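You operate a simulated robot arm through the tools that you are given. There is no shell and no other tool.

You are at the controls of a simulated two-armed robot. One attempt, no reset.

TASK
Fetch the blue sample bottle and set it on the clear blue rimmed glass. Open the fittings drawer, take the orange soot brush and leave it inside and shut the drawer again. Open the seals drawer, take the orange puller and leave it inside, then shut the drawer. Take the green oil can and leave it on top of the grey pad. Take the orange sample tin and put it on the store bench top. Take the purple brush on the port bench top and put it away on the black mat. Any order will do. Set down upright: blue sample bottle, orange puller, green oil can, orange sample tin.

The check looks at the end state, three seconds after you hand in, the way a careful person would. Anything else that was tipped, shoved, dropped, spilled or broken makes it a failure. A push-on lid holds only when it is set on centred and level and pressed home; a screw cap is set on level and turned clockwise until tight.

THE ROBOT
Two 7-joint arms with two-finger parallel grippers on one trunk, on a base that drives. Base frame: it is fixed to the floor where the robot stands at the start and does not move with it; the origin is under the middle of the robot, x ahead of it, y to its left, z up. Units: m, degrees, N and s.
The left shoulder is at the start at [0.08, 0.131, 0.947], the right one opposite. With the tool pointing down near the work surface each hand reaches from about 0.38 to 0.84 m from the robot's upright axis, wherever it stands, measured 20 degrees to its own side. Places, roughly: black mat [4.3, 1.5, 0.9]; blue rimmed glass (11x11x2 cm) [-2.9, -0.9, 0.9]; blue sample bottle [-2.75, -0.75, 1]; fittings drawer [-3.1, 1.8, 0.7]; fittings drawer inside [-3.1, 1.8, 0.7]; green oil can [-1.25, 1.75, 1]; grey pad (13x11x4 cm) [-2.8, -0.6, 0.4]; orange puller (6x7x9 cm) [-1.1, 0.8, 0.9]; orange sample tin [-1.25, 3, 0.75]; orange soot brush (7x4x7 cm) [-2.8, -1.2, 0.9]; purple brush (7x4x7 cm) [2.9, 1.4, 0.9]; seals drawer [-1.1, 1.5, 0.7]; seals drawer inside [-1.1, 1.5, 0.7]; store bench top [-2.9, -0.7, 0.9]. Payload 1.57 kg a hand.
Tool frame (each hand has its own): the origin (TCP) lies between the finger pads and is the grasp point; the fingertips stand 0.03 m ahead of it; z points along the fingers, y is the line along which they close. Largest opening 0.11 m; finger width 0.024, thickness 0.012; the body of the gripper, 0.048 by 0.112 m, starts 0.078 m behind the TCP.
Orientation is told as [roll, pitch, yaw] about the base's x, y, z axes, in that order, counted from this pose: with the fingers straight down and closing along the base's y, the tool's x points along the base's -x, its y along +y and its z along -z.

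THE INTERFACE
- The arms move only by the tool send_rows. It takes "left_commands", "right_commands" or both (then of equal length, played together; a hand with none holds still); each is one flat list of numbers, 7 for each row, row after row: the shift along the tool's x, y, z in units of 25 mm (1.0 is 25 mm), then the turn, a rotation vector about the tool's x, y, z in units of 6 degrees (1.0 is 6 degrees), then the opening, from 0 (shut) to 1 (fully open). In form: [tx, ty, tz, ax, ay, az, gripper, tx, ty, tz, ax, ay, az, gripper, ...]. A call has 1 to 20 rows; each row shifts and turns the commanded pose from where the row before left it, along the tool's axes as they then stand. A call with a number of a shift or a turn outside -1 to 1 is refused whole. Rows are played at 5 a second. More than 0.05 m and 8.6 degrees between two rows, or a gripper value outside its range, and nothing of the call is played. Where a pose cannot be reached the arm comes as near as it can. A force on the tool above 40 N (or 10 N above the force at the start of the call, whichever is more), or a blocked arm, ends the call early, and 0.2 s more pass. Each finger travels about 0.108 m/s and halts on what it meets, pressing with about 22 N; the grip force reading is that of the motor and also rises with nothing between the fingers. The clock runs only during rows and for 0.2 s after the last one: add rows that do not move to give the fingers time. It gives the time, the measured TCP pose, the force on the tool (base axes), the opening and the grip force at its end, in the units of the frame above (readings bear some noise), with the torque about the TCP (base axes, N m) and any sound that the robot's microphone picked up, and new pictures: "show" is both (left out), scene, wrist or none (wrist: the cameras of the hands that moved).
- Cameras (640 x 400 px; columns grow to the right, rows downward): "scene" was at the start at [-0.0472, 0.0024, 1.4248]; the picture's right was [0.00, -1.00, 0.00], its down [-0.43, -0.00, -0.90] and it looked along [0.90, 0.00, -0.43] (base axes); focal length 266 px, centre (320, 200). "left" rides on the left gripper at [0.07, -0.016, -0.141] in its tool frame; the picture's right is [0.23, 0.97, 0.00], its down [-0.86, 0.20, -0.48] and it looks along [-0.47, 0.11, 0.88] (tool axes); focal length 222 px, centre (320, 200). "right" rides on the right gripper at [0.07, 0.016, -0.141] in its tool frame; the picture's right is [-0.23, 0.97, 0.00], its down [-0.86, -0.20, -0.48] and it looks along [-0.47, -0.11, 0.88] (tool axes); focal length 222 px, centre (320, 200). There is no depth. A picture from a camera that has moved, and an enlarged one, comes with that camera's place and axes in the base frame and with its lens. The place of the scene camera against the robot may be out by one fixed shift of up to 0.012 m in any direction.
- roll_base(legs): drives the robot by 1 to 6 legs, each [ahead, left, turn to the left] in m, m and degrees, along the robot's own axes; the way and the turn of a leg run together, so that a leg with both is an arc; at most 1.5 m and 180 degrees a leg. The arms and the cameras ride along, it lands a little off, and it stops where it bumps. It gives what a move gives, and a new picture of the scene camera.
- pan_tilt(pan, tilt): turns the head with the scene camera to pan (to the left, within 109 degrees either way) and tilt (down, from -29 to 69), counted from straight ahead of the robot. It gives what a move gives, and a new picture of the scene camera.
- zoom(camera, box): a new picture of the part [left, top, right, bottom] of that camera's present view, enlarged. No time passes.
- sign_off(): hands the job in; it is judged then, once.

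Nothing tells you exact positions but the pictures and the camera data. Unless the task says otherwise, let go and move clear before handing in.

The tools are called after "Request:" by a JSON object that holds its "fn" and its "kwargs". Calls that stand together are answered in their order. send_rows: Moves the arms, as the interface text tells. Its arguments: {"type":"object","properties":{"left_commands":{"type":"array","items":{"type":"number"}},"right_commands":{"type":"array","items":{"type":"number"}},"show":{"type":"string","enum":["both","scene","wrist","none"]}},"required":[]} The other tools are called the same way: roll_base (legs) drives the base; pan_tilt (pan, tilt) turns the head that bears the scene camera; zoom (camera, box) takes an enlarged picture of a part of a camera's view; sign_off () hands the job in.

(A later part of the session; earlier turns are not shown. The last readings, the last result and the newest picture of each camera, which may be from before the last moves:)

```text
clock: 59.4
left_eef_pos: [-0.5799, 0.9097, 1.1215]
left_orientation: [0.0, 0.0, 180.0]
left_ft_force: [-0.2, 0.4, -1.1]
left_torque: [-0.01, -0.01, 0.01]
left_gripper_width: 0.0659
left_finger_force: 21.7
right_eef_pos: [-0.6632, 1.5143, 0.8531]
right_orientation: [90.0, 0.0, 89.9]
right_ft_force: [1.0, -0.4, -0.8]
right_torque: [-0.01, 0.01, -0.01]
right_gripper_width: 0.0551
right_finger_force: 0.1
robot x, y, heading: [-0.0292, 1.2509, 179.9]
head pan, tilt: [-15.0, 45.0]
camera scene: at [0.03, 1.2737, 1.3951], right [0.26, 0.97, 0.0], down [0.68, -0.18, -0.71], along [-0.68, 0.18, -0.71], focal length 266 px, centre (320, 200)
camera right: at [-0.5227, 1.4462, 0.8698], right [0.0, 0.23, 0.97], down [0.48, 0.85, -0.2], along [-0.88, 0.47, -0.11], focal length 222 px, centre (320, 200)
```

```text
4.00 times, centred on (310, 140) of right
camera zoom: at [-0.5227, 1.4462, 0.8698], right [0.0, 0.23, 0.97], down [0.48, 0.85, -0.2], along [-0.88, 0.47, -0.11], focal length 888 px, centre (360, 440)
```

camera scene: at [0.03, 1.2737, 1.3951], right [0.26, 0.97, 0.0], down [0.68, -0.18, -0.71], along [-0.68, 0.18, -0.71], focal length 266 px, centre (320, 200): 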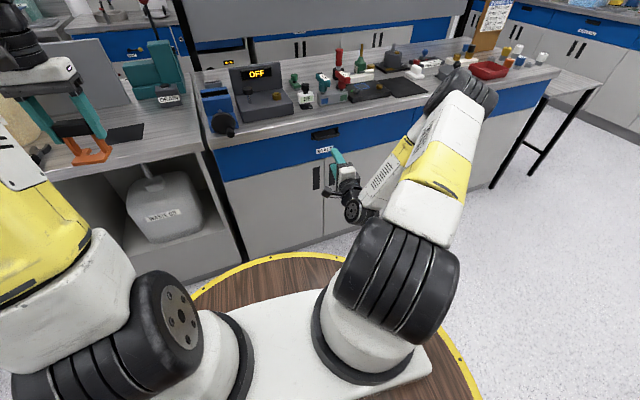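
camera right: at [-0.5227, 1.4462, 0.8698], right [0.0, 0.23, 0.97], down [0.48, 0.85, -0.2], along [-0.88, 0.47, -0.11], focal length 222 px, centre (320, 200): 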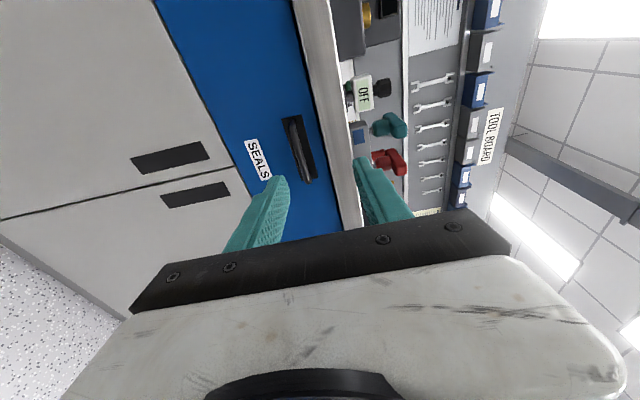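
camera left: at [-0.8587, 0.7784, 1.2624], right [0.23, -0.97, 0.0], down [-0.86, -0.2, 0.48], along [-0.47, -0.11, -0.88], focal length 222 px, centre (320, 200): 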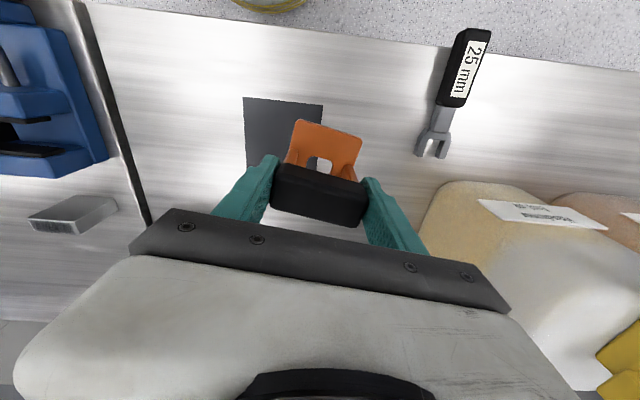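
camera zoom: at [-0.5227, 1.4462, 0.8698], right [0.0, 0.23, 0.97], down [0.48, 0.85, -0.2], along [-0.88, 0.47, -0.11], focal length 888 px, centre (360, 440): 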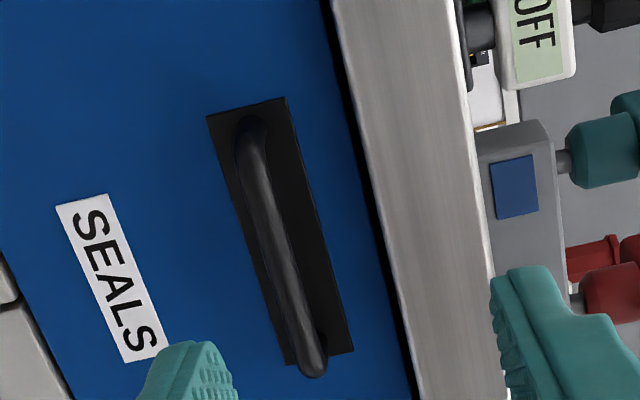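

The bar's centre is at about y 1.538, z 0.817. I'll line up with it and advance part way.

Request:
{"fn": "send_rows", "kwargs": {"right_commands": [-0.45, -0.72, 0, 0, 0, 0, 0.42, -0.45, -0.72, 0, 0, 0, 0, 0.42, 0, 0, 1, 0, 0, 0, 0.42, 0, 0, 1, 0, 0, 0, 0.42, 0, 0, 1, 0, 0, 0, 0.42, 0, 0, 1, 0, 0, 0, 0.42, 0, 0, 1, 0, 0, 0, 0.42, 0, 0, 0, 0, 0, 0, 0.42]}}

Request:
{"fn": "zoom", "kwargs": {"camera": "right", "box": [200, 100, 440, 250]}}

```text
clock: 61.2
left_eef_pos: [-0.5798, 0.9092, 1.1211]
left_orientation: [-0.1, 0.0, 179.9]
left_ft_force: [0.2, 0.0, -1.2]
left_torque: [0.02, 0.0, -0.04]
left_gripper_width: 0.0663
left_finger_force: 21.8
right_eef_pos: [-0.7899, 1.5376, 0.8166]
right_orientation: [90.0, 0.0, 89.8]
right_ft_force: [-0.2, 0.1, -0.2]
right_torque: [0.0, -0.01, 0.01]
right_gripper_width: 0.0464
right_finger_force: 0.2
robot x, y, heading: [-0.0286, 1.2493, 179.4]
head pan, tilt: [-15.0, 45.0]
camera scene: at [0.03, 1.2737, 1.3951], right [0.26, 0.97, 0.0], down [0.68, -0.18, -0.71], along [-0.68, 0.18, -0.71], focal length 266 px, centre (320, 200)
camera right: at [-0.648, 1.47, 0.833], right [0.0, 0.23, 0.97], down [0.48, 0.85, -0.2], along [-0.88, 0.47, -0.11], focal length 222 px, centre (320, 200)
```

scene: 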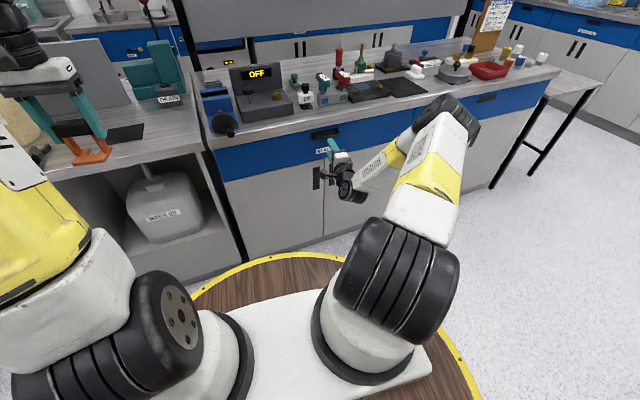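
right: 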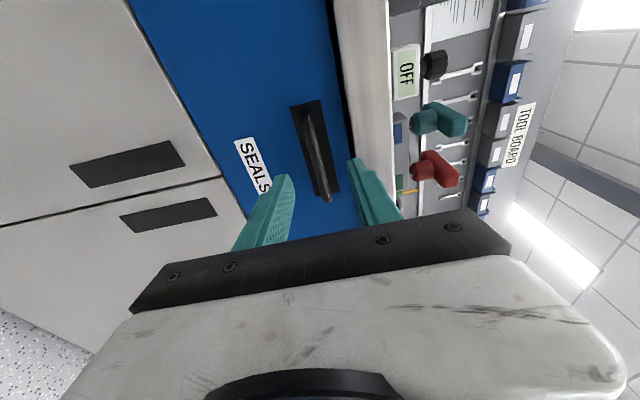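

```text
2.67 times, centred on (320, 175) of right
camera zoom: at [-0.648, 1.47, 0.833], right [0.0, 0.23, 0.97], down [0.48, 0.85, -0.2], along [-0.88, 0.47, -0.11], focal length 592 px, centre (320, 267)
```

zoom: 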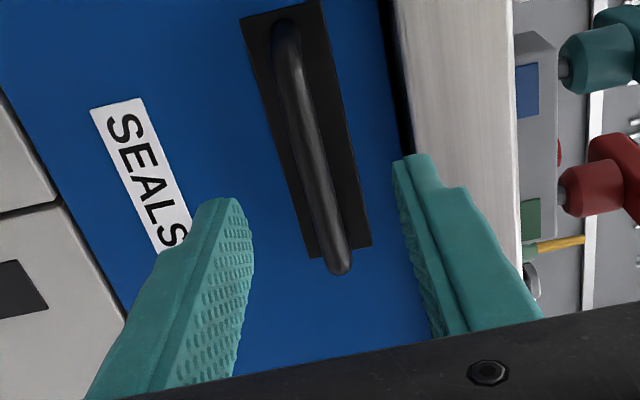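

The bar lies centred between the fingers and about 9 cm ahead. I'll advance and close on it.

Request:
{"fn": "send_rows", "kwargs": {"right_commands": [0, -0.1, 0.7, 0, 0, 0, 0.42, 0, 0, 0.7, 0, 0, 0, 0.42, 0, 0, 0.7, 0, 0, 0, 0.42, 0, 0, 0.7, 0, 0, 0, 0.42, 0, 0, 0, 0, 0, 0, 0.42], "show": "wrist"}}

Request:
{"fn": "zoom", "kwargs": {"camera": "right", "box": [200, 80, 440, 230]}}

```text
clock: 62.4
left_eef_pos: [-0.5806, 0.9095, 1.1206]
left_orientation: [0.1, 0.1, 179.9]
left_ft_force: [-0.7, 0.4, -1.5]
left_torque: [0.02, -0.02, -0.02]
left_gripper_width: 0.0662
left_finger_force: 22.6
right_eef_pos: [-0.86, 1.5374, 0.8144]
right_orientation: [89.9, 0.0, 89.9]
right_ft_force: [0.3, 0.5, -0.3]
right_torque: [-0.02, -0.04, 0.01]
right_gripper_width: 0.0461
right_finger_force: 0.0
robot x, y, heading: [-0.0303, 1.251, 179.7]
head pan, tilt: [-15.0, 45.0]
camera right: at [-0.7184, 1.4687, 0.8316], right [0.0, 0.23, 0.97], down [0.48, 0.85, -0.2], along [-0.88, 0.47, -0.11], focal length 222 px, centre (320, 200)
```

right: 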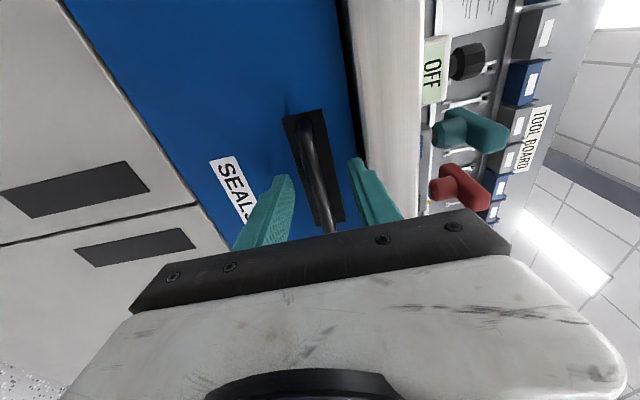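

```text
2.67 times, centred on (320, 155) of right
camera zoom: at [-0.7184, 1.4687, 0.8316], right [0.0, 0.23, 0.97], down [0.48, 0.85, -0.2], along [-0.88, 0.47, -0.11], focal length 592 px, centre (320, 320)
```

zoom: 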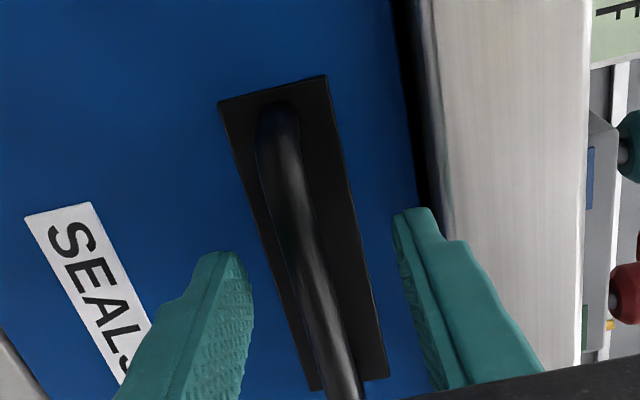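

The bar is just inside the fingertips. I'll go a little further and close.

Request:
{"fn": "send_rows", "kwargs": {"right_commands": [0, 0, 0.6, 0, 0, 0, 0.42, 0, 0, 0, 0, 0, 0, 0, 0, 0, 0, 0, 0, 0, 0, 0, 0, 0, 0, 0, 0, 0, 0, 0, 0, 0, 0, 0, 0], "show": "wrist"}}

```text
clock: 63.6
left_eef_pos: [-0.5811, 0.9096, 1.1205]
left_orientation: [0.0, 0.1, 180.0]
left_ft_force: [-0.3, 0.1, -1.0]
left_torque: [0.01, -0.01, 0.01]
left_gripper_width: 0.0661
left_finger_force: 22.1
right_eef_pos: [-0.8743, 1.5361, 0.8114]
right_orientation: [89.6, 0.1, 89.9]
right_ft_force: [-0.2, 0.2, -26.6]
right_torque: [0.18, -0.3, -0.52]
right_gripper_width: 0.0128
right_finger_force: 30.1
robot x, y, heading: [-0.0322, 1.2524, 180.0]
head pan, tilt: [-15.0, 45.0]
camera right: at [-0.7335, 1.4688, 0.8288], right [-0.01, 0.23, 0.97], down [0.48, 0.85, -0.2], along [-0.88, 0.47, -0.12], focal length 222 px, centre (320, 200)
```

right: 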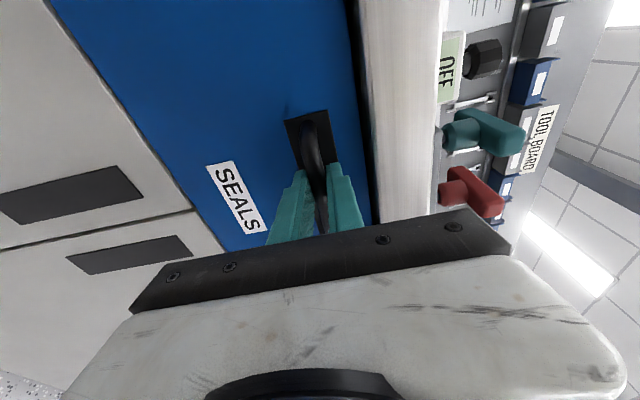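

The bar is gripped (0.0128 wide). I'll ease the vertical strain and pull the drawer straight out.

Request:
{"fn": "send_rows", "kwargs": {"right_commands": [0, -0.15, 0, 0, 0, 0, 0, 0, -0.03, -0.5, 0, 0, 0, 0, 0, 0, -1, 0, 0, 0, 0, 0, 0, -1, 0, 0, 0, 0, 0, 0, -1, 0, 0, 0, 0, 0, 0, -1, 0, 0, 0, 0, 0, 0, -1, 0, 0, 0, 0, 0, 0, -1, 0, 0, 0, 0, 0, 0, -1, 0, 0, 0, 0, 0, 0, 0, 0, 0, 0, 0]}}

```text
clock: 65.8
left_eef_pos: [-0.5814, 0.9098, 1.1198]
left_orientation: [-0.1, 0.0, 179.9]
left_ft_force: [0.1, -0.3, -1.2]
left_torque: [0.01, -0.03, -0.01]
left_gripper_width: 0.0658
left_finger_force: 21.5
right_eef_pos: [-0.6878, 1.5385, 0.811]
right_orientation: [90.0, 0.0, 89.8]
right_ft_force: [-3.9, 22.6, 5.1]
right_torque: [-0.05, 0.06, -0.42]
right_gripper_width: 0.0127
right_finger_force: 30.2
robot x, y, heading: [-0.0329, 1.2518, 179.7]
head pan, tilt: [-15.0, 45.0]
camera scene: at [0.03, 1.2744, 1.3951], right [0.26, 0.97, 0.0], down [0.68, -0.18, -0.71], along [-0.68, 0.18, -0.71], focal length 266 px, centre (320, 200)
camera right: at [-0.5464, 1.4703, 0.8272], right [0.0, 0.23, 0.97], down [0.48, 0.85, -0.2], along [-0.88, 0.47, -0.11], focal length 222 px, centre (320, 200)
```

scene: 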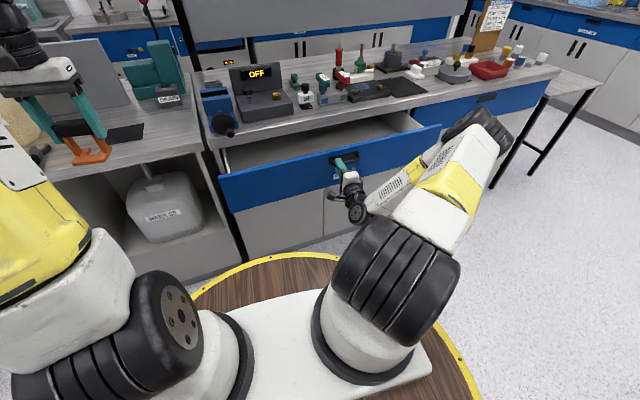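
right: 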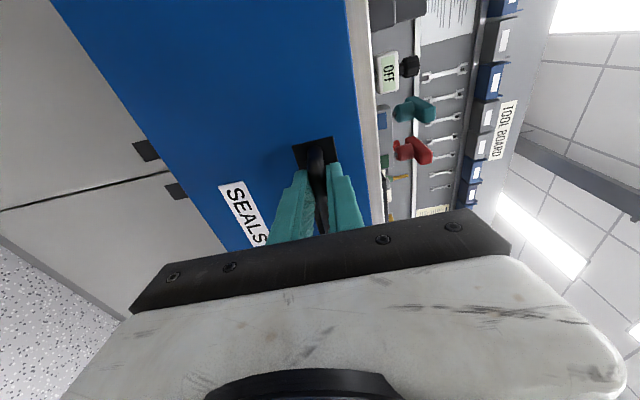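

The drawer is opening. I'll pull about 6 cm more, then let go.

Request:
{"fn": "send_rows", "kwargs": {"right_commands": [0, 0, -0.8, 0, 0, 0, 0, 0, 0, -0.8, 0, 0, 0, 0, 0, 0, -0.8, 0, 0, 0, 0, 0, 0, 0, 0, 0, 0, 0]}}

Request:
{"fn": "zoom", "kwargs": {"camera": "scene", "box": [200, 80, 480, 255]}}

```text
clock: 66.8
left_eef_pos: [-0.5806, 0.9106, 1.1207]
left_orientation: [-0.1, 0.0, 180.0]
left_ft_force: [0.6, 0.7, -2.0]
left_torque: [0.01, 0.01, -0.04]
left_gripper_width: 0.0658
left_finger_force: 22.5
right_eef_pos: [-0.6289, 1.5382, 0.8117]
right_orientation: [90.0, 0.1, 89.8]
right_ft_force: [-3.2, 19.6, 1.9]
right_torque: [-0.01, 0.02, -0.51]
right_gripper_width: 0.0132
right_finger_force: 30.0
robot x, y, heading: [-0.0308, 1.2502, 180.0]
head pan, tilt: [-15.0, 45.0]
camera scene: at [0.0299, 1.2744, 1.3951], right [0.26, 0.97, 0.0], down [0.68, -0.18, -0.71], along [-0.68, 0.18, -0.71], focal length 266 px, centre (320, 200)
camera right: at [-0.4867, 1.4702, 0.8276], right [0.0, 0.23, 0.97], down [0.48, 0.85, -0.2], along [-0.88, 0.47, -0.11], focal length 222 px, centre (320, 200)
```

scene: 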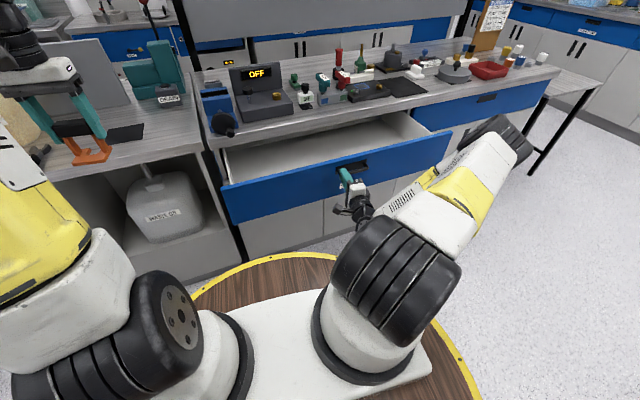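
right: 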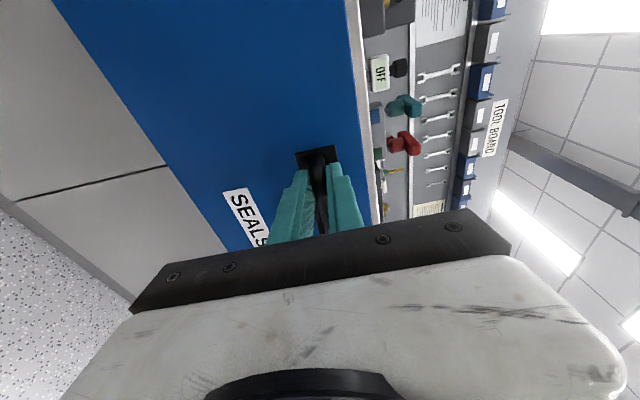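

```text
2.29 times, centred on (340, 168) of scene
camera zoom: at [0.0299, 1.2744, 1.3951], right [0.26, 0.97, 0.0], down [0.68, -0.18, -0.71], along [-0.68, 0.18, -0.71], focal length 608 px, centre (274, 274)
```

zoom: 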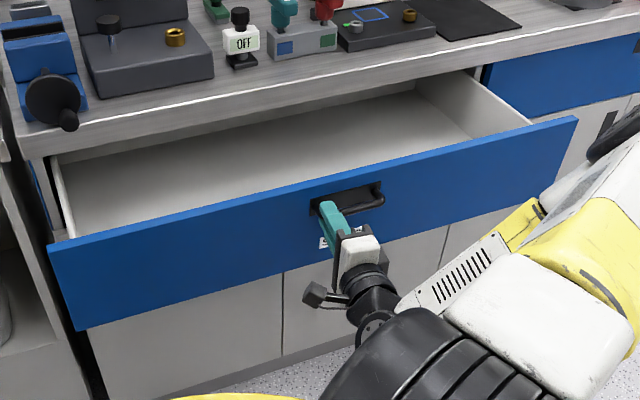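

The drawer is open by about 0.245 m and empty. I'll release the handle, back the right hand off, and sidestep so the left hand is in front of the drawer.

Request:
{"fn": "send_rows", "kwargs": {"right_commands": [0, 0, 0, 0, 0, 0, 0.42, 0, 0, 0, 0, 0, 0, 0.42, 0, 0, 0, 0, 0, 0, 0.42, 0, 0, -1, 0, 0, 0, 0.42, 0, 0, -1, 0, 0, 0, 0.42, 0, 0, -1, 0, 0, 0, 0.42, 0, 0, -0.6, 0, 0, 0, 0.42, 0, 0, 0, 0, 0, 0, 0.42], "show": "none"}}

Request:
{"fn": "roll_base", "kwargs": {"legs": [[0, -0.32, 0]]}}

Request:
{"fn": "pan_tilt", "kwargs": {"pan": 15, "tilt": 50}}

```text
clock: 68.6
left_eef_pos: [-0.5802, 0.9097, 1.1194]
left_orientation: [0.0, 0.0, 179.8]
left_ft_force: [-0.5, 0.4, -1.0]
left_torque: [0.01, 0.01, 0.04]
left_gripper_width: 0.0658
left_finger_force: 22.1
right_eef_pos: [-0.5367, 1.537, 0.8088]
right_orientation: [90.0, 0.0, 89.9]
right_ft_force: [-0.3, -0.1, -0.1]
right_torque: [0.0, 0.0, -0.01]
right_gripper_width: 0.0461
right_finger_force: 0.1
robot x, y, heading: [-0.0304, 1.2516, 179.7]
head pan, tilt: [-15.0, 45.0]
```

```text
clock: 70.7
left_eef_pos: [-0.5789, 1.2277, 1.12]
left_orientation: [0.0, 0.0, -179.8]
left_ft_force: [-0.6, -0.6, -0.3]
left_torque: [0.0, -0.01, 0.01]
left_gripper_width: 0.0656
left_finger_force: 22.1
right_eef_pos: [-0.5389, 1.8569, 0.8094]
right_orientation: [89.9, 0.0, 90.1]
right_ft_force: [1.1, -0.3, 0.1]
right_torque: [0.04, 0.0, 0.0]
right_gripper_width: 0.0463
right_finger_force: 0.0
robot x, y, heading: [-0.0309, 1.5689, -180.0]
head pan, tilt: [-15.0, 45.0]
camera scene: at [0.0299, 1.595, 1.3951], right [0.26, 0.97, 0.0], down [0.68, -0.18, -0.71], along [-0.68, 0.18, -0.71], focal length 266 px, centre (320, 200)
```

scene: 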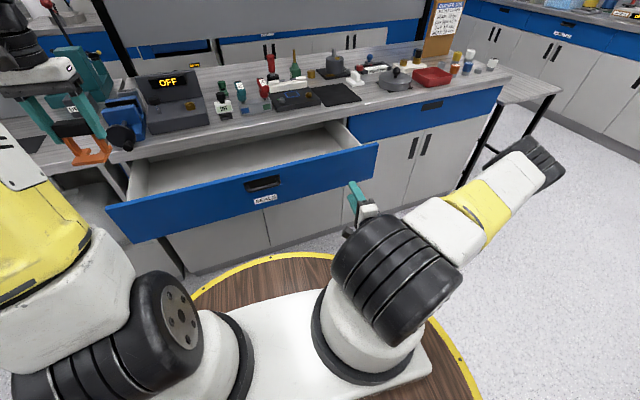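

```text
clock: 71.7
left_eef_pos: [-0.5795, 1.2284, 1.1202]
left_orientation: [0.0, 0.0, -179.8]
left_ft_force: [-0.6, -0.3, -0.4]
left_torque: [0.0, -0.01, 0.01]
left_gripper_width: 0.0659
left_finger_force: 22.2
right_eef_pos: [-0.5394, 1.8552, 0.809]
right_orientation: [90.0, 0.0, 90.1]
right_ft_force: [0.0, -0.2, -0.3]
right_torque: [0.0, -0.03, 0.02]
right_gripper_width: 0.0462
right_finger_force: 0.0
robot x, y, heading: [-0.0325, 1.5723, -180.0]
head pan, tilt: [15.0, 50.0]
camera scene: at [0.0341, 1.5541, 1.3882], right [-0.26, 0.97, 0.0], down [0.74, 0.2, -0.64], along [-0.62, -0.17, -0.77], focal length 266 px, centre (320, 200)
```

scene: 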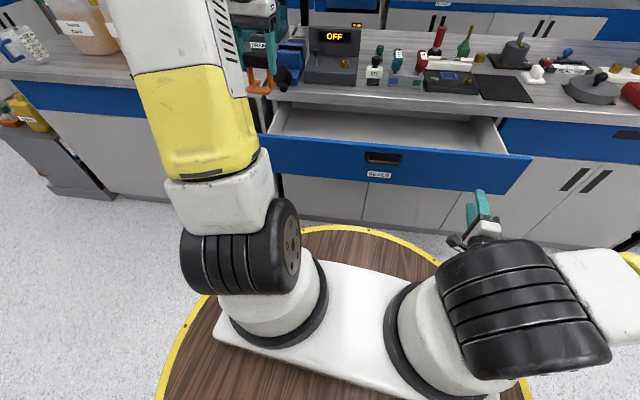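

I'll bring the puller over the drawer at about [-0.765, 1.36] while it is still high, then look down with the wrist camera.

Request:
{"fn": "send_rows", "kwargs": {"left_commands": [0, -1, 0, 0, 0, 0, 0.2, 0, -1, 0, 0, 0, 0, 0.2, -1, -1, 0, 0, 0, 0, 0.2, -1, -1, 0, 0, 0, 0, 0.2, -1, -1, 0, 0, 0, 0, 0.2, -1, -0.3, 0, 0, 0, 0, 0.2, -1, 0, 0, 0, 0, 0, 0.2, -1, 0, 0, 0, 0, 0, 0.2, -1, 0, 0, 0, 0, 0, 0.2, -0.4, 0, 0, 0, 0, 0, 0.2, 0, 0, 0, 0, 0, 0, 0.2]}}

```text
clock: 74.0
left_eef_pos: [-0.7647, 1.3613, 1.1212]
left_orientation: [0.0, 0.0, -180.0]
left_ft_force: [0.6, -0.1, -0.7]
left_torque: [-0.03, 0.01, -0.02]
left_gripper_width: 0.0655
left_finger_force: 21.8
right_eef_pos: [-0.5387, 1.8555, 0.8089]
right_orientation: [90.0, 0.0, 90.1]
right_ft_force: [0.4, -0.1, 0.3]
right_torque: [0.03, 0.01, 0.0]
right_gripper_width: 0.0462
right_finger_force: 0.1
robot x, y, heading: [-0.032, 1.5735, -179.9]
head pan, tilt: [15.0, 50.0]
camera scene: at [0.0341, 1.5541, 1.3882], right [-0.26, 0.97, 0.0], down [0.74, 0.2, -0.64], along [-0.62, -0.17, -0.77], focal length 266 px, centre (320, 200)
camera left: at [-0.6956, 1.3787, 1.2622], right [0.23, -0.97, 0.0], down [-0.85, -0.2, 0.48], along [-0.47, -0.11, -0.88], focal length 222 px, centre (320, 200)
```

scene: 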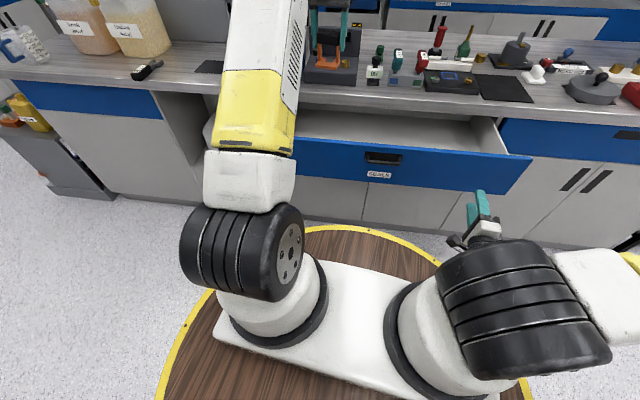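
left: 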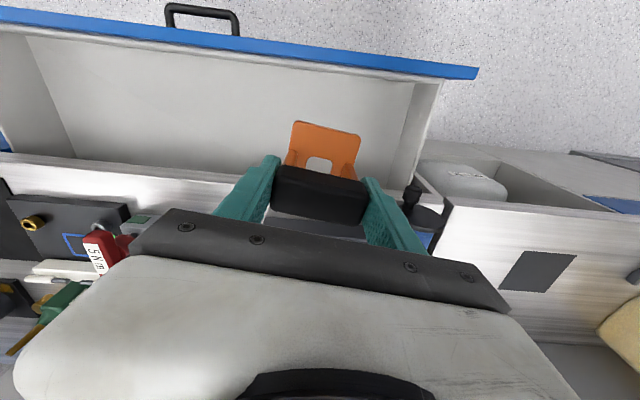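

The drawer interior is clear below the puller. I'll descend into the drawer, slowly near the bottom.

Request:
{"fn": "send_rows", "kwargs": {"left_commands": [-0.6, 0, 1, 0, 0, 0, 0.2, 0, 0, 1, 0, 0, 0, 0.2, 0, 0, 1, 0, 0, 0, 0.2, 0, 0, 1, 0, 0, 0, 0.2, 0, 0, 1, 0, 0, 0, 0.2, 0, 0, 1, 0, 0, 0, 0.2, 0, 0, 1, 0, 0, 0, 0.2, 0, 0, 1, 0, 0, 0, 0.2, 0, 0, 1, 0, 0, 0, 0.2, 0, 0, 1, 0, 0, 0, 0.2, 0, 0, 1, 0, 0, 0, 0.2, 0, 0, 0, 0, 0, 0, 0.2]}}

```text
clock: 76.7
left_eef_pos: [-0.7817, 1.359, 0.8454]
left_orientation: [-0.1, -0.1, -179.9]
left_ft_force: [-0.2, 0.4, -1.7]
left_torque: [-0.01, 0.01, 0.01]
left_gripper_width: 0.0656
left_finger_force: 21.4
right_eef_pos: [-0.5386, 1.8571, 0.8091]
right_orientation: [90.0, -0.1, 90.1]
right_ft_force: [-0.4, 0.1, -0.4]
right_torque: [0.0, -0.02, -0.03]
right_gripper_width: 0.0461
right_finger_force: 0.0
robot x, y, heading: [-0.0316, 1.5666, -179.7]
head pan, tilt: [15.0, 50.0]
camera scene: at [0.0341, 1.5541, 1.3882], right [-0.26, 0.97, 0.0], down [0.74, 0.2, -0.64], along [-0.62, -0.17, -0.77], focal length 266 px, centre (320, 200)
camera left: at [-0.7114, 1.3765, 0.9862], right [0.23, -0.97, 0.0], down [-0.85, -0.2, 0.48], along [-0.47, -0.11, -0.88], focal length 222 px, centre (320, 200)
```

scene: 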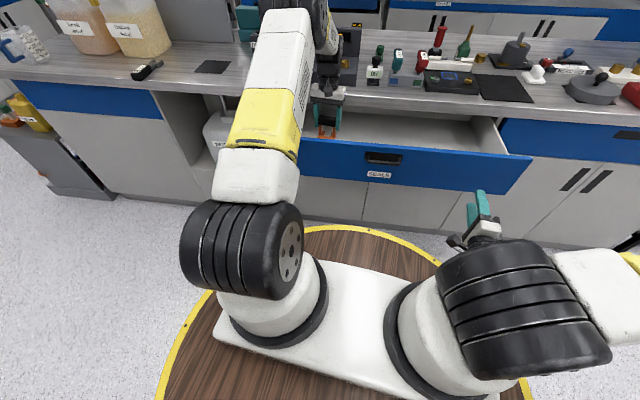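
left: 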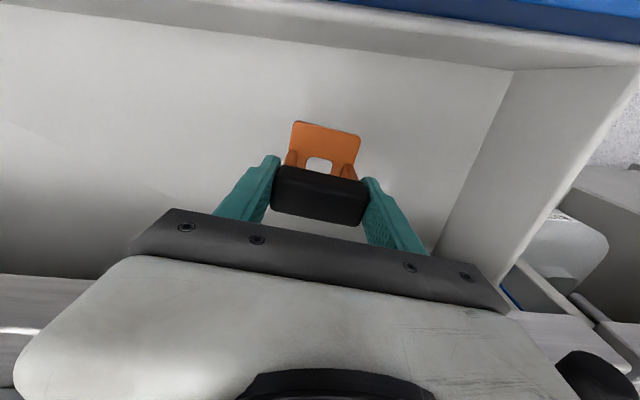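

Request:
{"fn": "send_rows", "kwargs": {"left_commands": [0, 0, 0.4, 0, 0, 0, 0.2, 0, 0, 0.4, 0, 0, 0, 0.2, 0, 0, 0.4, 0, 0, 0, 0.2, 0, 0, 0, 0, 0, 0, 0.2], "show": "wrist"}}

```text
clock: 77.7
left_eef_pos: [-0.7796, 1.3596, 0.8144]
left_orientation: [0.0, 0.0, -179.9]
left_ft_force: [0.5, 0.1, -0.7]
left_torque: [0.02, 0.0, -0.01]
left_gripper_width: 0.0656
left_finger_force: 22.2
right_eef_pos: [-0.5397, 1.856, 0.8098]
right_orientation: [90.0, 0.0, 90.1]
right_ft_force: [-0.9, -0.3, 0.9]
right_torque: [-0.04, 0.01, -0.01]
right_gripper_width: 0.0462
right_finger_force: 0.0
robot x, y, heading: [-0.0315, 1.5725, -180.0]
head pan, tilt: [15.0, 50.0]
camera left: at [-0.71, 1.3765, 0.9562], right [0.23, -0.97, 0.0], down [-0.85, -0.2, 0.48], along [-0.47, -0.11, -0.88], focal length 222 px, centre (320, 200)
```

left: 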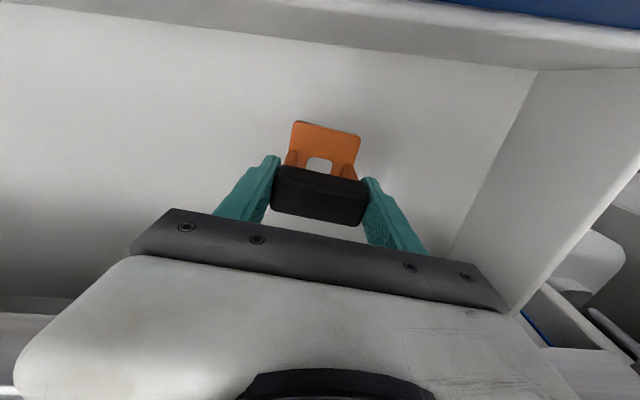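

Request:
{"fn": "send_rows", "kwargs": {"left_commands": [0, 0, 0.25, 0, 0, 0, 0.2, 0, 0, 0.25, 0, 0, 0, 0.2, 0, 0, 0.25, 0, 0, 0, 0.2, 0, 0, 0, 0, 0, 0, 0.2], "show": "wrist"}}

```text
clock: 78.7
left_eef_pos: [-0.7802, 1.3611, 0.796]
left_orientation: [0.0, 0.0, -180.0]
left_ft_force: [0.4, -0.5, -1.9]
left_torque: [0.01, -0.03, 0.01]
left_gripper_width: 0.0657
left_finger_force: 22.1
right_eef_pos: [-0.5384, 1.8554, 0.8097]
right_orientation: [90.1, 0.0, 90.1]
right_ft_force: [-0.1, -0.7, 0.6]
right_torque: [-0.03, 0.0, 0.03]
right_gripper_width: 0.0462
right_finger_force: 0.0
robot x, y, heading: [-0.032, 1.5722, -180.0]
head pan, tilt: [15.0, 50.0]
camera left: at [-0.7103, 1.3775, 0.9383], right [0.23, -0.97, 0.0], down [-0.85, -0.2, 0.48], along [-0.47, -0.11, -0.88], focal length 222 px, centre (320, 200)
```

left: 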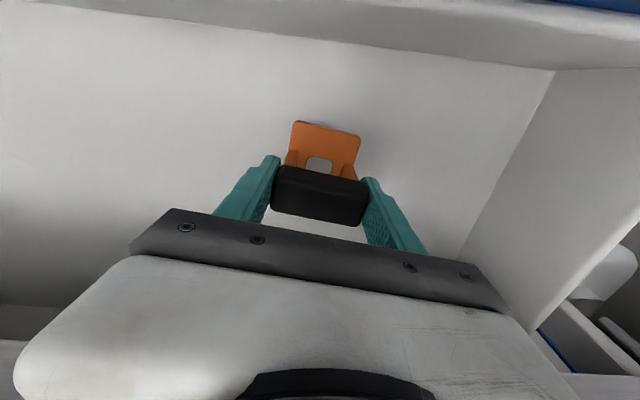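

Request:
{"fn": "send_rows", "kwargs": {"left_commands": [0, 0, 0.2, 0, 0, 0, 0.2, 0, 0, 0.2, 0, 0, 0, 0.2, 0, 0, 0, 0, 0, 0, 0.2], "show": "wrist"}}

```text
clock: 79.5
left_eef_pos: [-0.7796, 1.3605, 0.7881]
left_orientation: [-0.1, 0.0, -179.9]
left_ft_force: [-0.1, -0.4, -1.6]
left_torque: [-0.01, -0.01, 0.01]
left_gripper_width: 0.0656
left_finger_force: 22.1
right_eef_pos: [-0.5391, 1.8567, 0.8093]
right_orientation: [90.1, 0.0, 90.1]
right_ft_force: [0.1, 0.9, 0.5]
right_torque: [0.01, 0.01, 0.03]
right_gripper_width: 0.0462
right_finger_force: 0.1
robot x, y, heading: [-0.0326, 1.5719, -180.0]
head pan, tilt: [15.0, 50.0]
camera left: at [-0.7102, 1.3778, 0.9293], right [0.23, -0.97, 0.0], down [-0.85, -0.2, 0.48], along [-0.47, -0.11, -0.88], focal length 222 px, centre (320, 200)
```

left: 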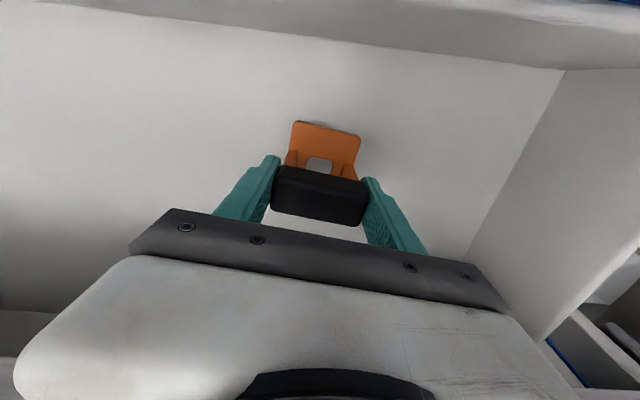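

Request:
{"fn": "send_rows", "kwargs": {"left_commands": [0, 0, 0.2, 0, 0, 0, 0.2, 0, 0, 0.2, 0, 0, 0, 0.2, 0, 0, 0, 0, 0, 0, 0.2], "show": "none"}}

Request:
{"fn": "zoom", "kwargs": {"camera": "left", "box": [240, 90, 400, 190]}}

```text
clock: 80.2
left_eef_pos: [-0.7802, 1.3615, 0.7772]
left_orientation: [0.0, 0.1, -179.9]
left_ft_force: [0.6, -0.4, -0.2]
left_torque: [0.02, 0.02, 0.02]
left_gripper_width: 0.0659
left_finger_force: 22.1
right_eef_pos: [-0.5391, 1.8554, 0.8098]
right_orientation: [89.9, 0.0, 90.1]
right_ft_force: [-0.6, -0.1, 0.7]
right_torque: [0.0, 0.0, -0.02]
right_gripper_width: 0.046
right_finger_force: 0.1
robot x, y, heading: [-0.0323, 1.573, -180.0]
head pan, tilt: [15.0, 50.0]
```

```text
4.00 times, centred on (320, 140) of left
camera zoom: at [-0.7096, 1.3779, 0.9187], right [0.23, -0.97, 0.0], down [-0.85, -0.2, 0.48], along [-0.47, -0.11, -0.88], focal length 888 px, centre (320, 440)
```

zoom: 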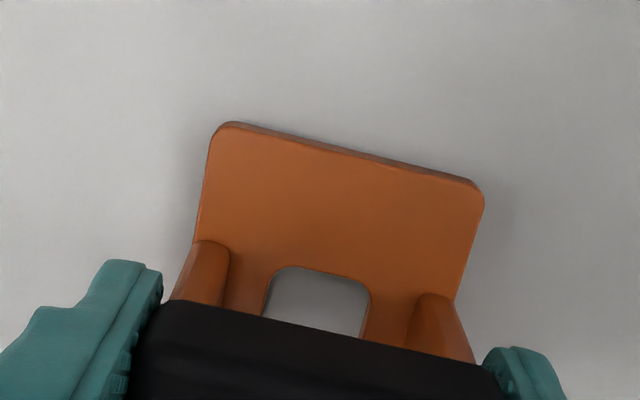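

Contact shadows show the floor is very near. I'll continue in small steps until contact.

Request:
{"fn": "send_rows", "kwargs": {"left_commands": [0, 0, 0.15, 0, 0, 0, 0.2, 0, 0, 0, 0, 0, 0, 0.2, 0, 0, 0.15, 0, 0, 0, 0.2, 0, 0, 0, 0, 0, 0, 0.2], "show": "none"}}

Request:
{"fn": "zoom", "kwargs": {"camera": "left", "box": [240, 90, 400, 190]}}

```text
clock: 81.2
left_eef_pos: [-0.7793, 1.3608, 0.7711]
left_orientation: [0.0, -0.2, -179.8]
left_ft_force: [-1.7, 0.2, 29.6]
left_torque: [0.07, 0.15, 0.07]
left_gripper_width: 0.0652
left_finger_force: 22.4
right_eef_pos: [-0.5384, 1.8561, 0.8101]
right_orientation: [90.0, 0.0, 90.0]
right_ft_force: [0.2, -0.3, 0.2]
right_torque: [-0.02, -0.03, -0.03]
right_gripper_width: 0.0458
right_finger_force: 0.1
robot x, y, heading: [-0.0358, 1.5716, -180.0]
head pan, tilt: [15.0, 50.0]
```

```text
4.00 times, centred on (320, 140) of left
camera zoom: at [-0.7098, 1.3781, 0.913], right [0.23, -0.97, 0.0], down [-0.85, -0.2, 0.48], along [-0.47, -0.11, -0.88], focal length 888 px, centre (320, 440)
```

zoom: 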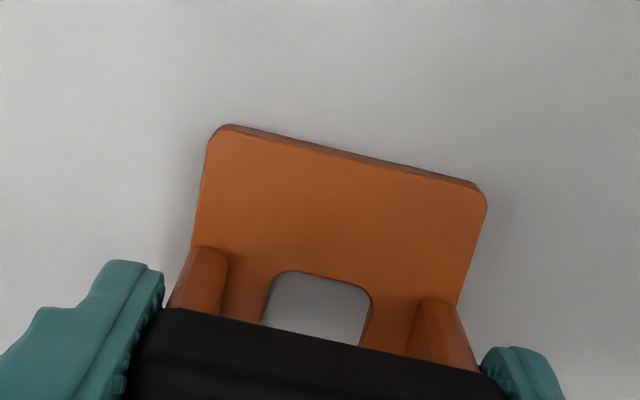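

The puller is on the drawer floor. I'll ease off, open, and rise clear.

Request:
{"fn": "send_rows", "kwargs": {"left_commands": [0, 0, -0.1, 0, 0, 0, 0.2, 0, 0, 0, 0, 0, 0, 0.7, 0, 0, 0, 0, 0, 0, 0.9, 0, 0, 0, 0, 0, 0, 0.9, 0, 0, -0.5, 0, 0, 0, 0.9, 0, 0, -1, 0, 0, 0, 0.9, 0, 0, -1, 0, 0, 0, 0.9, 0, 0, -1, 0, 0, 0, 0.9, 0, 0, -1, 0, 0, 0, 0.9, 0, 0, -1, 0, 0, 0, 0.9, 0, 0, -1, 0, 0, 0, 0.9, 0, 0, -1, 0, 0, 0, 0.9, 0, 0, -1, 0, 0, 0, 0.9, 0, 0, -1, 0, 0, 0, 0.9, 0, 0, -1, 0, 0, 0, 0.9, 0, 0, -1, 0, 0, 0, 0.9, 0, 0, -1, 0, 0, 0, 0.9]}}

```text
clock: 84.8
left_eef_pos: [-0.78, 1.3619, 1.0848]
left_orientation: [0.0, 0.0, -180.0]
left_ft_force: [0.4, -0.4, -0.3]
left_torque: [-0.01, -0.04, 0.02]
left_gripper_width: 0.099
left_finger_force: 0.0
right_eef_pos: [-0.5384, 1.8552, 0.8102]
right_orientation: [90.0, 0.0, 90.1]
right_ft_force: [0.3, 1.1, 0.5]
right_torque: [-0.03, -0.04, 0.05]
right_gripper_width: 0.0461
right_finger_force: 0.1
robot x, y, heading: [-0.0295, 1.5692, -179.7]
head pan, tilt: [15.0, 50.0]
camera scene: at [0.034, 1.5541, 1.3882], right [-0.26, 0.97, 0.0], down [0.74, 0.2, -0.64], along [-0.62, -0.17, -0.77], focal length 266 px, centre (320, 200)
camera left: at [-0.7104, 1.3785, 1.2271], right [0.23, -0.97, 0.0], down [-0.85, -0.2, 0.48], along [-0.47, -0.11, -0.88], focal length 222 px, centre (320, 200)
```

scene: 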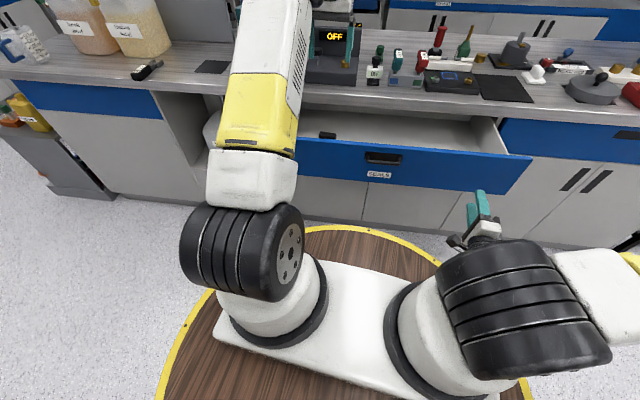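
left: 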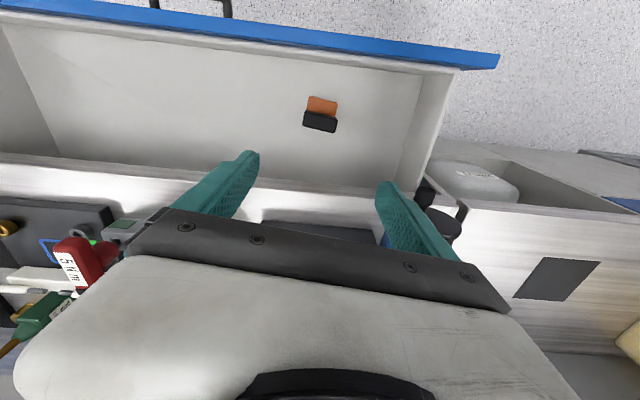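

The puller stands upright in the drawer. I'll pull the left hand back, sidestep so the right hand faces the handle again, and shut the drawer.

Request:
{"fn": "send_rows", "kwargs": {"left_commands": [1, 0, -0.5, 0, 0, 0, 0.9, 1, 0, -0.5, 0, 0, 0, 0.9, 1, 0, -0.5, 0, 0, 0, 0.9, 1, 0, 0, 0, 0, 0, 0.9, 1, 0, 0, 0, 0, 0, 0.9, 1, 0, 0, 0, 0, 0, 0.9, 1, 0, 0, 0, 0, 0, 0.9, 1, 0, 0, 0, 0, 0, 0.9], "show": "none"}}

Request:
{"fn": "roll_base", "kwargs": {"legs": [[0, 0.32, 0]]}}

Request:
{"fn": "zoom", "kwargs": {"camera": "right", "box": [200, 60, 440, 210]}}

```text
clock: 86.7
left_eef_pos: [-0.5805, 1.3623, 1.1214]
left_orientation: [0.1, 0.0, -180.0]
left_ft_force: [0.1, -0.1, -0.6]
left_torque: [0.01, 0.02, 0.03]
left_gripper_width: 0.0991
left_finger_force: 0.1
right_eef_pos: [-0.5396, 1.8561, 0.8103]
right_orientation: [90.0, -0.1, 90.1]
right_ft_force: [-0.4, -0.2, 0.1]
right_torque: [0.01, 0.01, -0.02]
right_gripper_width: 0.0463
right_finger_force: 0.1
robot x, y, heading: [-0.0329, 1.5707, -179.8]
head pan, tilt: [15.0, 50.0]
```

```text
clock: 88.8
left_eef_pos: [-0.5789, 1.039, 1.1221]
left_orientation: [-0.1, 0.0, -179.8]
left_ft_force: [0.0, -0.3, 0.0]
left_torque: [-0.01, 0.0, 0.01]
left_gripper_width: 0.099
left_finger_force: 0.1
right_eef_pos: [-0.539, 1.5341, 0.8107]
right_orientation: [89.9, 0.0, 90.1]
right_ft_force: [0.0, 0.1, 0.0]
right_torque: [0.01, 0.01, 0.03]
right_gripper_width: 0.0463
right_finger_force: 0.0
robot x, y, heading: [-0.0311, 1.2513, -179.5]
head pan, tilt: [15.0, 50.0]
camera scene: at [0.0349, 1.232, 1.3882], right [-0.26, 0.97, 0.0], down [0.74, 0.2, -0.64], along [-0.62, -0.17, -0.77], focal length 266 px, centre (320, 200)
```

scene: 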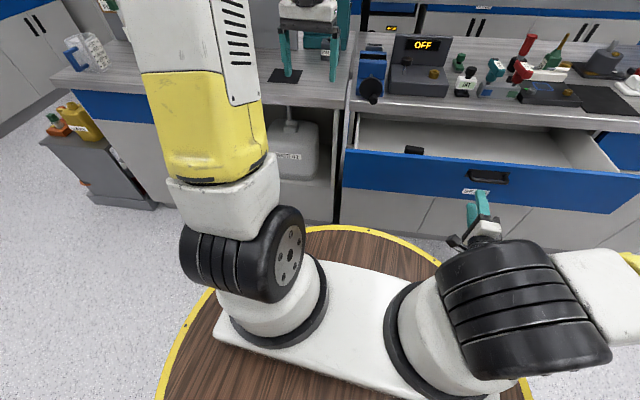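

```text
2.67 times, centred on (320, 135) of right
camera zoom: at [-0.3968, 1.4666, 0.8264], right [0.0, 0.23, 0.97], down [0.48, 0.86, -0.2], along [-0.88, 0.46, -0.11], focal length 592 px, centre (320, 373)
```

zoom: 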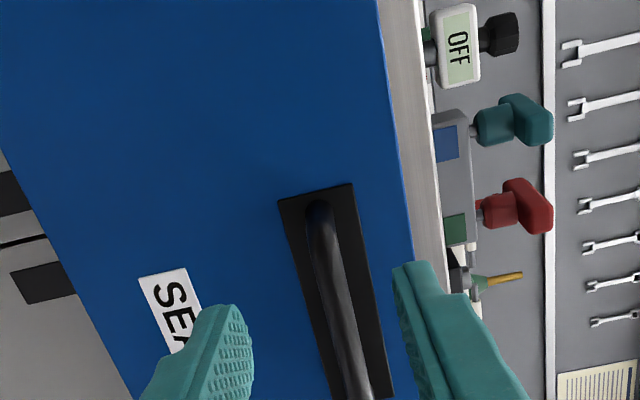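

The handle is again between the open fingers. I'll advance 9 cm, grip it, and push the drawer in.

Request:
{"fn": "send_rows", "kwargs": {"right_commands": [0, 0, 1, 0, 0, 0, 0.42, 0, 0, 1, 0, 0, 0, 0.42, 0, 0, 1, 0, 0, 0, 0.42, 0, 0, 0.5, 0, 0, 0, 0.42, 0, 0, 0, 0, 0, 0, 0, 0, 0, 0, 0, 0, 0, 0, 0, 0, 0, 0, 0, 0, 0], "show": "wrist"}}

```text
clock: 90.4
left_eef_pos: [-0.5799, 1.0387, 1.1214]
left_orientation: [0.0, 0.0, -179.8]
left_ft_force: [0.3, 0.4, 0.1]
left_torque: [-0.01, 0.0, -0.01]
left_gripper_width: 0.099
left_finger_force: 0.0
right_eef_pos: [-0.6257, 1.5333, 0.8106]
right_orientation: [90.3, -0.1, 90.1]
right_ft_force: [-2.0, 2.4, 16.3]
right_torque: [0.07, 0.27, -0.14]
right_gripper_width: 0.0128
right_finger_force: 29.3
robot x, y, heading: [-0.0293, 1.2455, -179.6]
head pan, tilt: [15.0, 50.0]
camera right: at [-0.4852, 1.4656, 0.8269], right [0.0, 0.23, 0.97], down [0.48, 0.86, -0.2], along [-0.88, 0.46, -0.1], focal length 222 px, centre (320, 200)
```

right: 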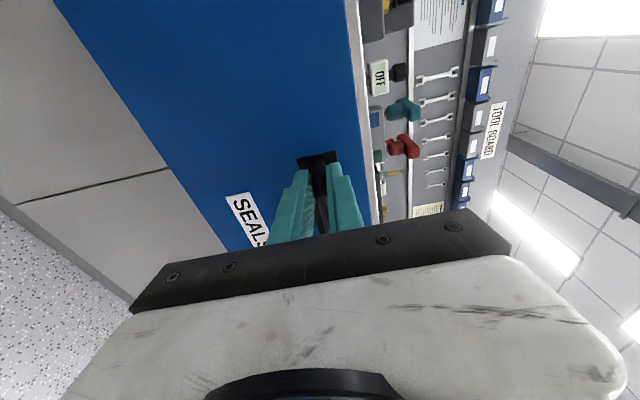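

Request:
{"fn": "send_rows", "kwargs": {"right_commands": [0, 0.05, 0.7, 0, 0, 0, 0, 0, 0, 0.7, 0, 0, 0, 0, 0, 0, 0.7, 0, 0, 0, 0, 0, 0, 0.7, 0, 0, 0, 0, 0, 0, 0.7, 0, 0, 0, 0, 0, 0, 0.7, 0, 0, 0, 0, 0, 0, 0.7, 0, 0, 0, 0, 0, 0, 0.7, 0, 0, 0, 0, 0, 0, 0.7, 0, 0, 0, 0, 0, 0, 0.7, 0, 0, 0, 0, 0, 0, 0.7, 0, 0, 0, 0, 0, 0, 0.7, 0, 0, 0, 0, 0, 0, 0.7, 0, 0, 0, 0, 0, 0, 0.7, 0, 0, 0, 0, 0, 0, 0.3, 0, 0, 0, 0, 0, 0, 0, 0, 0, 0, 0]}}

```text
clock: 93.8
left_eef_pos: [-0.5791, 1.0381, 1.1215]
left_orientation: [0.0, 0.1, -179.9]
left_ft_force: [0.0, -1.0, 0.1]
left_torque: [-0.01, 0.0, -0.03]
left_gripper_width: 0.0989
left_finger_force: 0.0
right_eef_pos: [-0.877, 1.5352, 0.8105]
right_orientation: [89.9, 0.0, 90.0]
right_ft_force: [17.5, -13.6, -4.3]
right_torque: [0.02, -0.04, 0.13]
right_gripper_width: 0.0131
right_finger_force: 30.3
robot x, y, heading: [-0.0318, 1.2474, -179.9]
head pan, tilt: [15.0, 50.0]
camera scene: at [0.0354, 1.2316, 1.3882], right [-0.26, 0.97, 0.0], down [0.74, 0.2, -0.64], along [-0.62, -0.17, -0.77], focal length 266 px, centre (320, 200)
camera right: at [-0.7352, 1.4669, 0.8279], right [0.0, 0.23, 0.97], down [0.48, 0.86, -0.2], along [-0.88, 0.47, -0.11], focal length 222 px, centre (320, 200)
```

scene: 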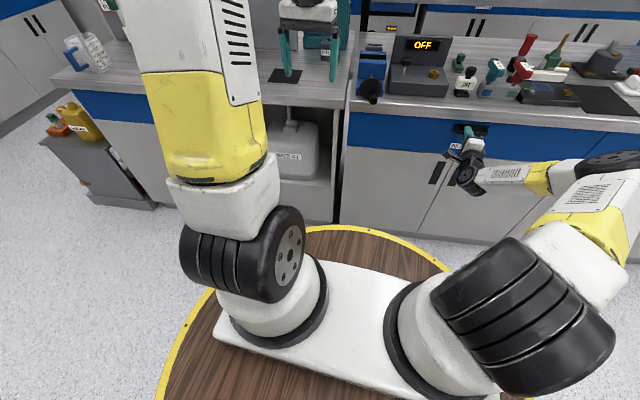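
right: 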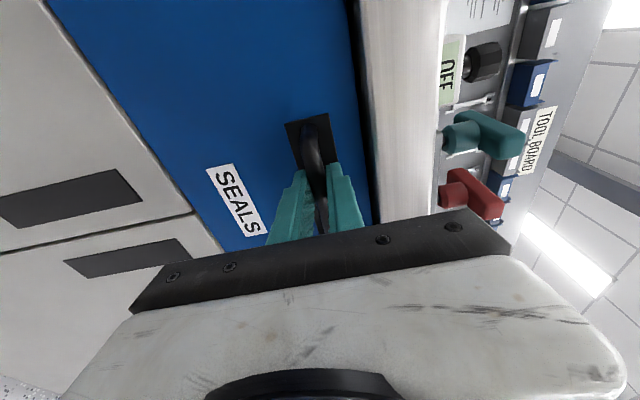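

The drawer is pushed home (17 N stop force). I'll let go, back off, and bring the right hand back up and to the pointing-down pose.

Request:
{"fn": "send_rows", "kwargs": {"right_commands": [0, 0, 0, 0, 0, 0, 0.42, 0, 0, 0, 0, 0, 0, 0.42, 0, 0, -1, 0, 0, 0, 0.42, 0, 0, -1, 0, 0, 0, 0.42, 0, 0, -1, 0, 0, 0, 0.42, 0, 0, -1, 0, 0, 0, 0.42, 0, 0, -1, 0, 0, 0, 0.42, 0, 0, -1, 0, 0, 0, 0.42, 0, 0, -1, 0, 0, 0, 0.42, 0, 1, -1, 0, 0, 0, 1, 0, 1, 0, 0, 0, 0, 1, 0, 1, 0, 0, 0, 0, 1, 0, 1, 0, 0, 0, 0, 1, 0, 1, 0, 0, 0, 0, 1, 0, 1, 0, 0, 0, 0, 1, 0, 1, 0, 0, 0, 0, 1, 0, 1, 0, 0, 0, 0, 1, 0, 1, 0, 0, 0, 0, 1, 0, 1, 0, 0, 0, 0, 1, 0, 1, 0, 0, 0, 0, 1], "show": "none"}}

Request:
{"fn": "send_rows", "kwargs": {"right_commands": [0, 1, 0, 0, 0, -1, 1, 0, 1, 0, 0, 0, -1, 1, 0, 0, 0, 0, 0, -1, 1, 0, 0, 0, 0, 0, -1, 1, 0, 0, 0, 0, 0, -1, 1, 0, 0, 0, 0, 0, -1, 1, 0, 0, 0, 0, 0, -1, 1, 0, 0, 0, 0, 0, -1, 1, 0, 0, 0, 0, 0, -1, 1, 0, 0, 0, 0, 0, -1, 1, 0, 0, 0, 0, 0, -1, 1, 0, 0, 0, 0, 0, -1, 1, 0, 0, 0, 0, 0, -1, 1, 0, 0, 0, 0, 0, -1, 1, 0, 0, 0, 0, 0, -1, 1], "show": "none"}}

Request:
{"fn": "send_rows", "kwargs": {"right_commands": [0, 0, 0, 0, 1, 0, 1, 0, 0, 0, 0, 1, 0, 1, 0, 0, 0, 0, 1, 0, 1, 0, 0, 0, 0, 1, 0, 1, 0, 0, 0, 0, 1, 0, 1, 0, 0, 0, 0, 1, 0, 1, 0, 0, 0, 0, 1, 0, 1, 0, 0, 0, 0, 1, 0, 1, 0, 0, 0, 0, 1, 0, 1, 0, 0, 0, 0, 1, 0, 1, 0, 0, 0, 0, 1, 0, 1, 0, 0, 0, 0, 1, 0, 1, 0, 0, 0, 0, 1, 0, 1, 0, 0, 0, 0, 1, 0, 1, 0, 0, 0, 0, 1, 0, 1, 0, 0, 0, 0, 0, 0, 1]}}

```text
clock: 98.0
left_eef_pos: [-0.5795, 1.0401, 1.1219]
left_orientation: [0.0, 0.0, -179.8]
left_ft_force: [-0.1, 0.2, -1.1]
left_torque: [0.01, -0.03, -0.01]
left_gripper_width: 0.099
left_finger_force: 0.1
right_eef_pos: [-0.6784, 1.5345, 1.087]
right_orientation: [89.9, 0.0, 90.1]
right_ft_force: [-0.8, -0.4, 0.3]
right_torque: [0.0, -0.01, 0.03]
right_gripper_width: 0.11
right_finger_force: 0.0
robot x, y, heading: [-0.0311, 1.2517, -179.6]
head pan, tilt: [15.0, 50.0]
```

```text
clock: 101.2
left_eef_pos: [-0.5787, 1.0388, 1.1211]
left_orientation: [-0.1, -0.1, -179.8]
left_ft_force: [-0.7, -1.2, -0.3]
left_torque: [0.0, 0.01, -0.01]
left_gripper_width: 0.0992
left_finger_force: 0.0
right_eef_pos: [-0.6779, 1.5316, 1.1358]
right_orientation: [-106.3, -89.9, -73.6]
right_ft_force: [-0.8, -0.4, 0.2]
right_torque: [0.01, -0.01, 0.03]
right_gripper_width: 0.1102
right_finger_force: 0.1
robot x, y, heading: [-0.0312, 1.2473, -179.9]
head pan, tilt: [15.0, 50.0]
```

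```text
clock: 104.6
left_eef_pos: [-0.5795, 1.038, 1.1206]
left_orientation: [0.0, 0.0, -179.8]
left_ft_force: [0.2, -0.8, -0.2]
left_torque: [-0.02, 0.01, 0.04]
left_gripper_width: 0.0987
left_finger_force: 0.1
right_eef_pos: [-0.6792, 1.5308, 1.135]
right_orientation: [0.0, 0.1, -179.9]
right_ft_force: [0.4, 0.9, 0.4]
right_torque: [-0.03, 0.02, -0.01]
right_gripper_width: 0.1101
right_finger_force: 0.1
robot x, y, heading: [-0.0286, 1.2435, -179.8]
head pan, tilt: [15.0, 50.0]
camera scene: at [0.0348, 1.232, 1.3882], right [-0.26, 0.97, 0.0], down [0.74, 0.2, -0.64], along [-0.62, -0.17, -0.77], focal length 266 px, centre (320, 200)
camera right: at [-0.6092, 1.5167, 1.2775], right [-0.22, -0.97, 0.0], down [-0.86, 0.2, 0.48], along [-0.47, 0.11, -0.88], focal length 222 px, centre (320, 200)
```

scene: 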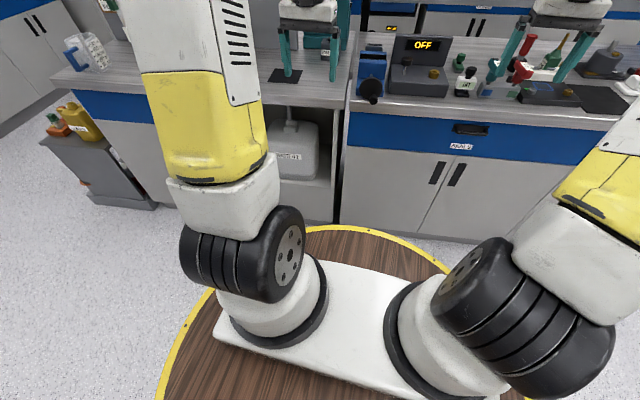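
right: 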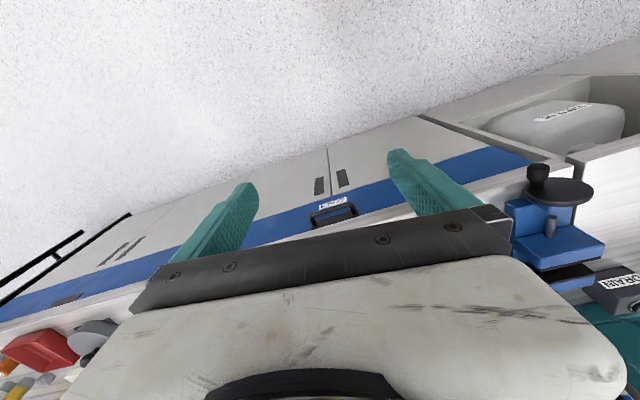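

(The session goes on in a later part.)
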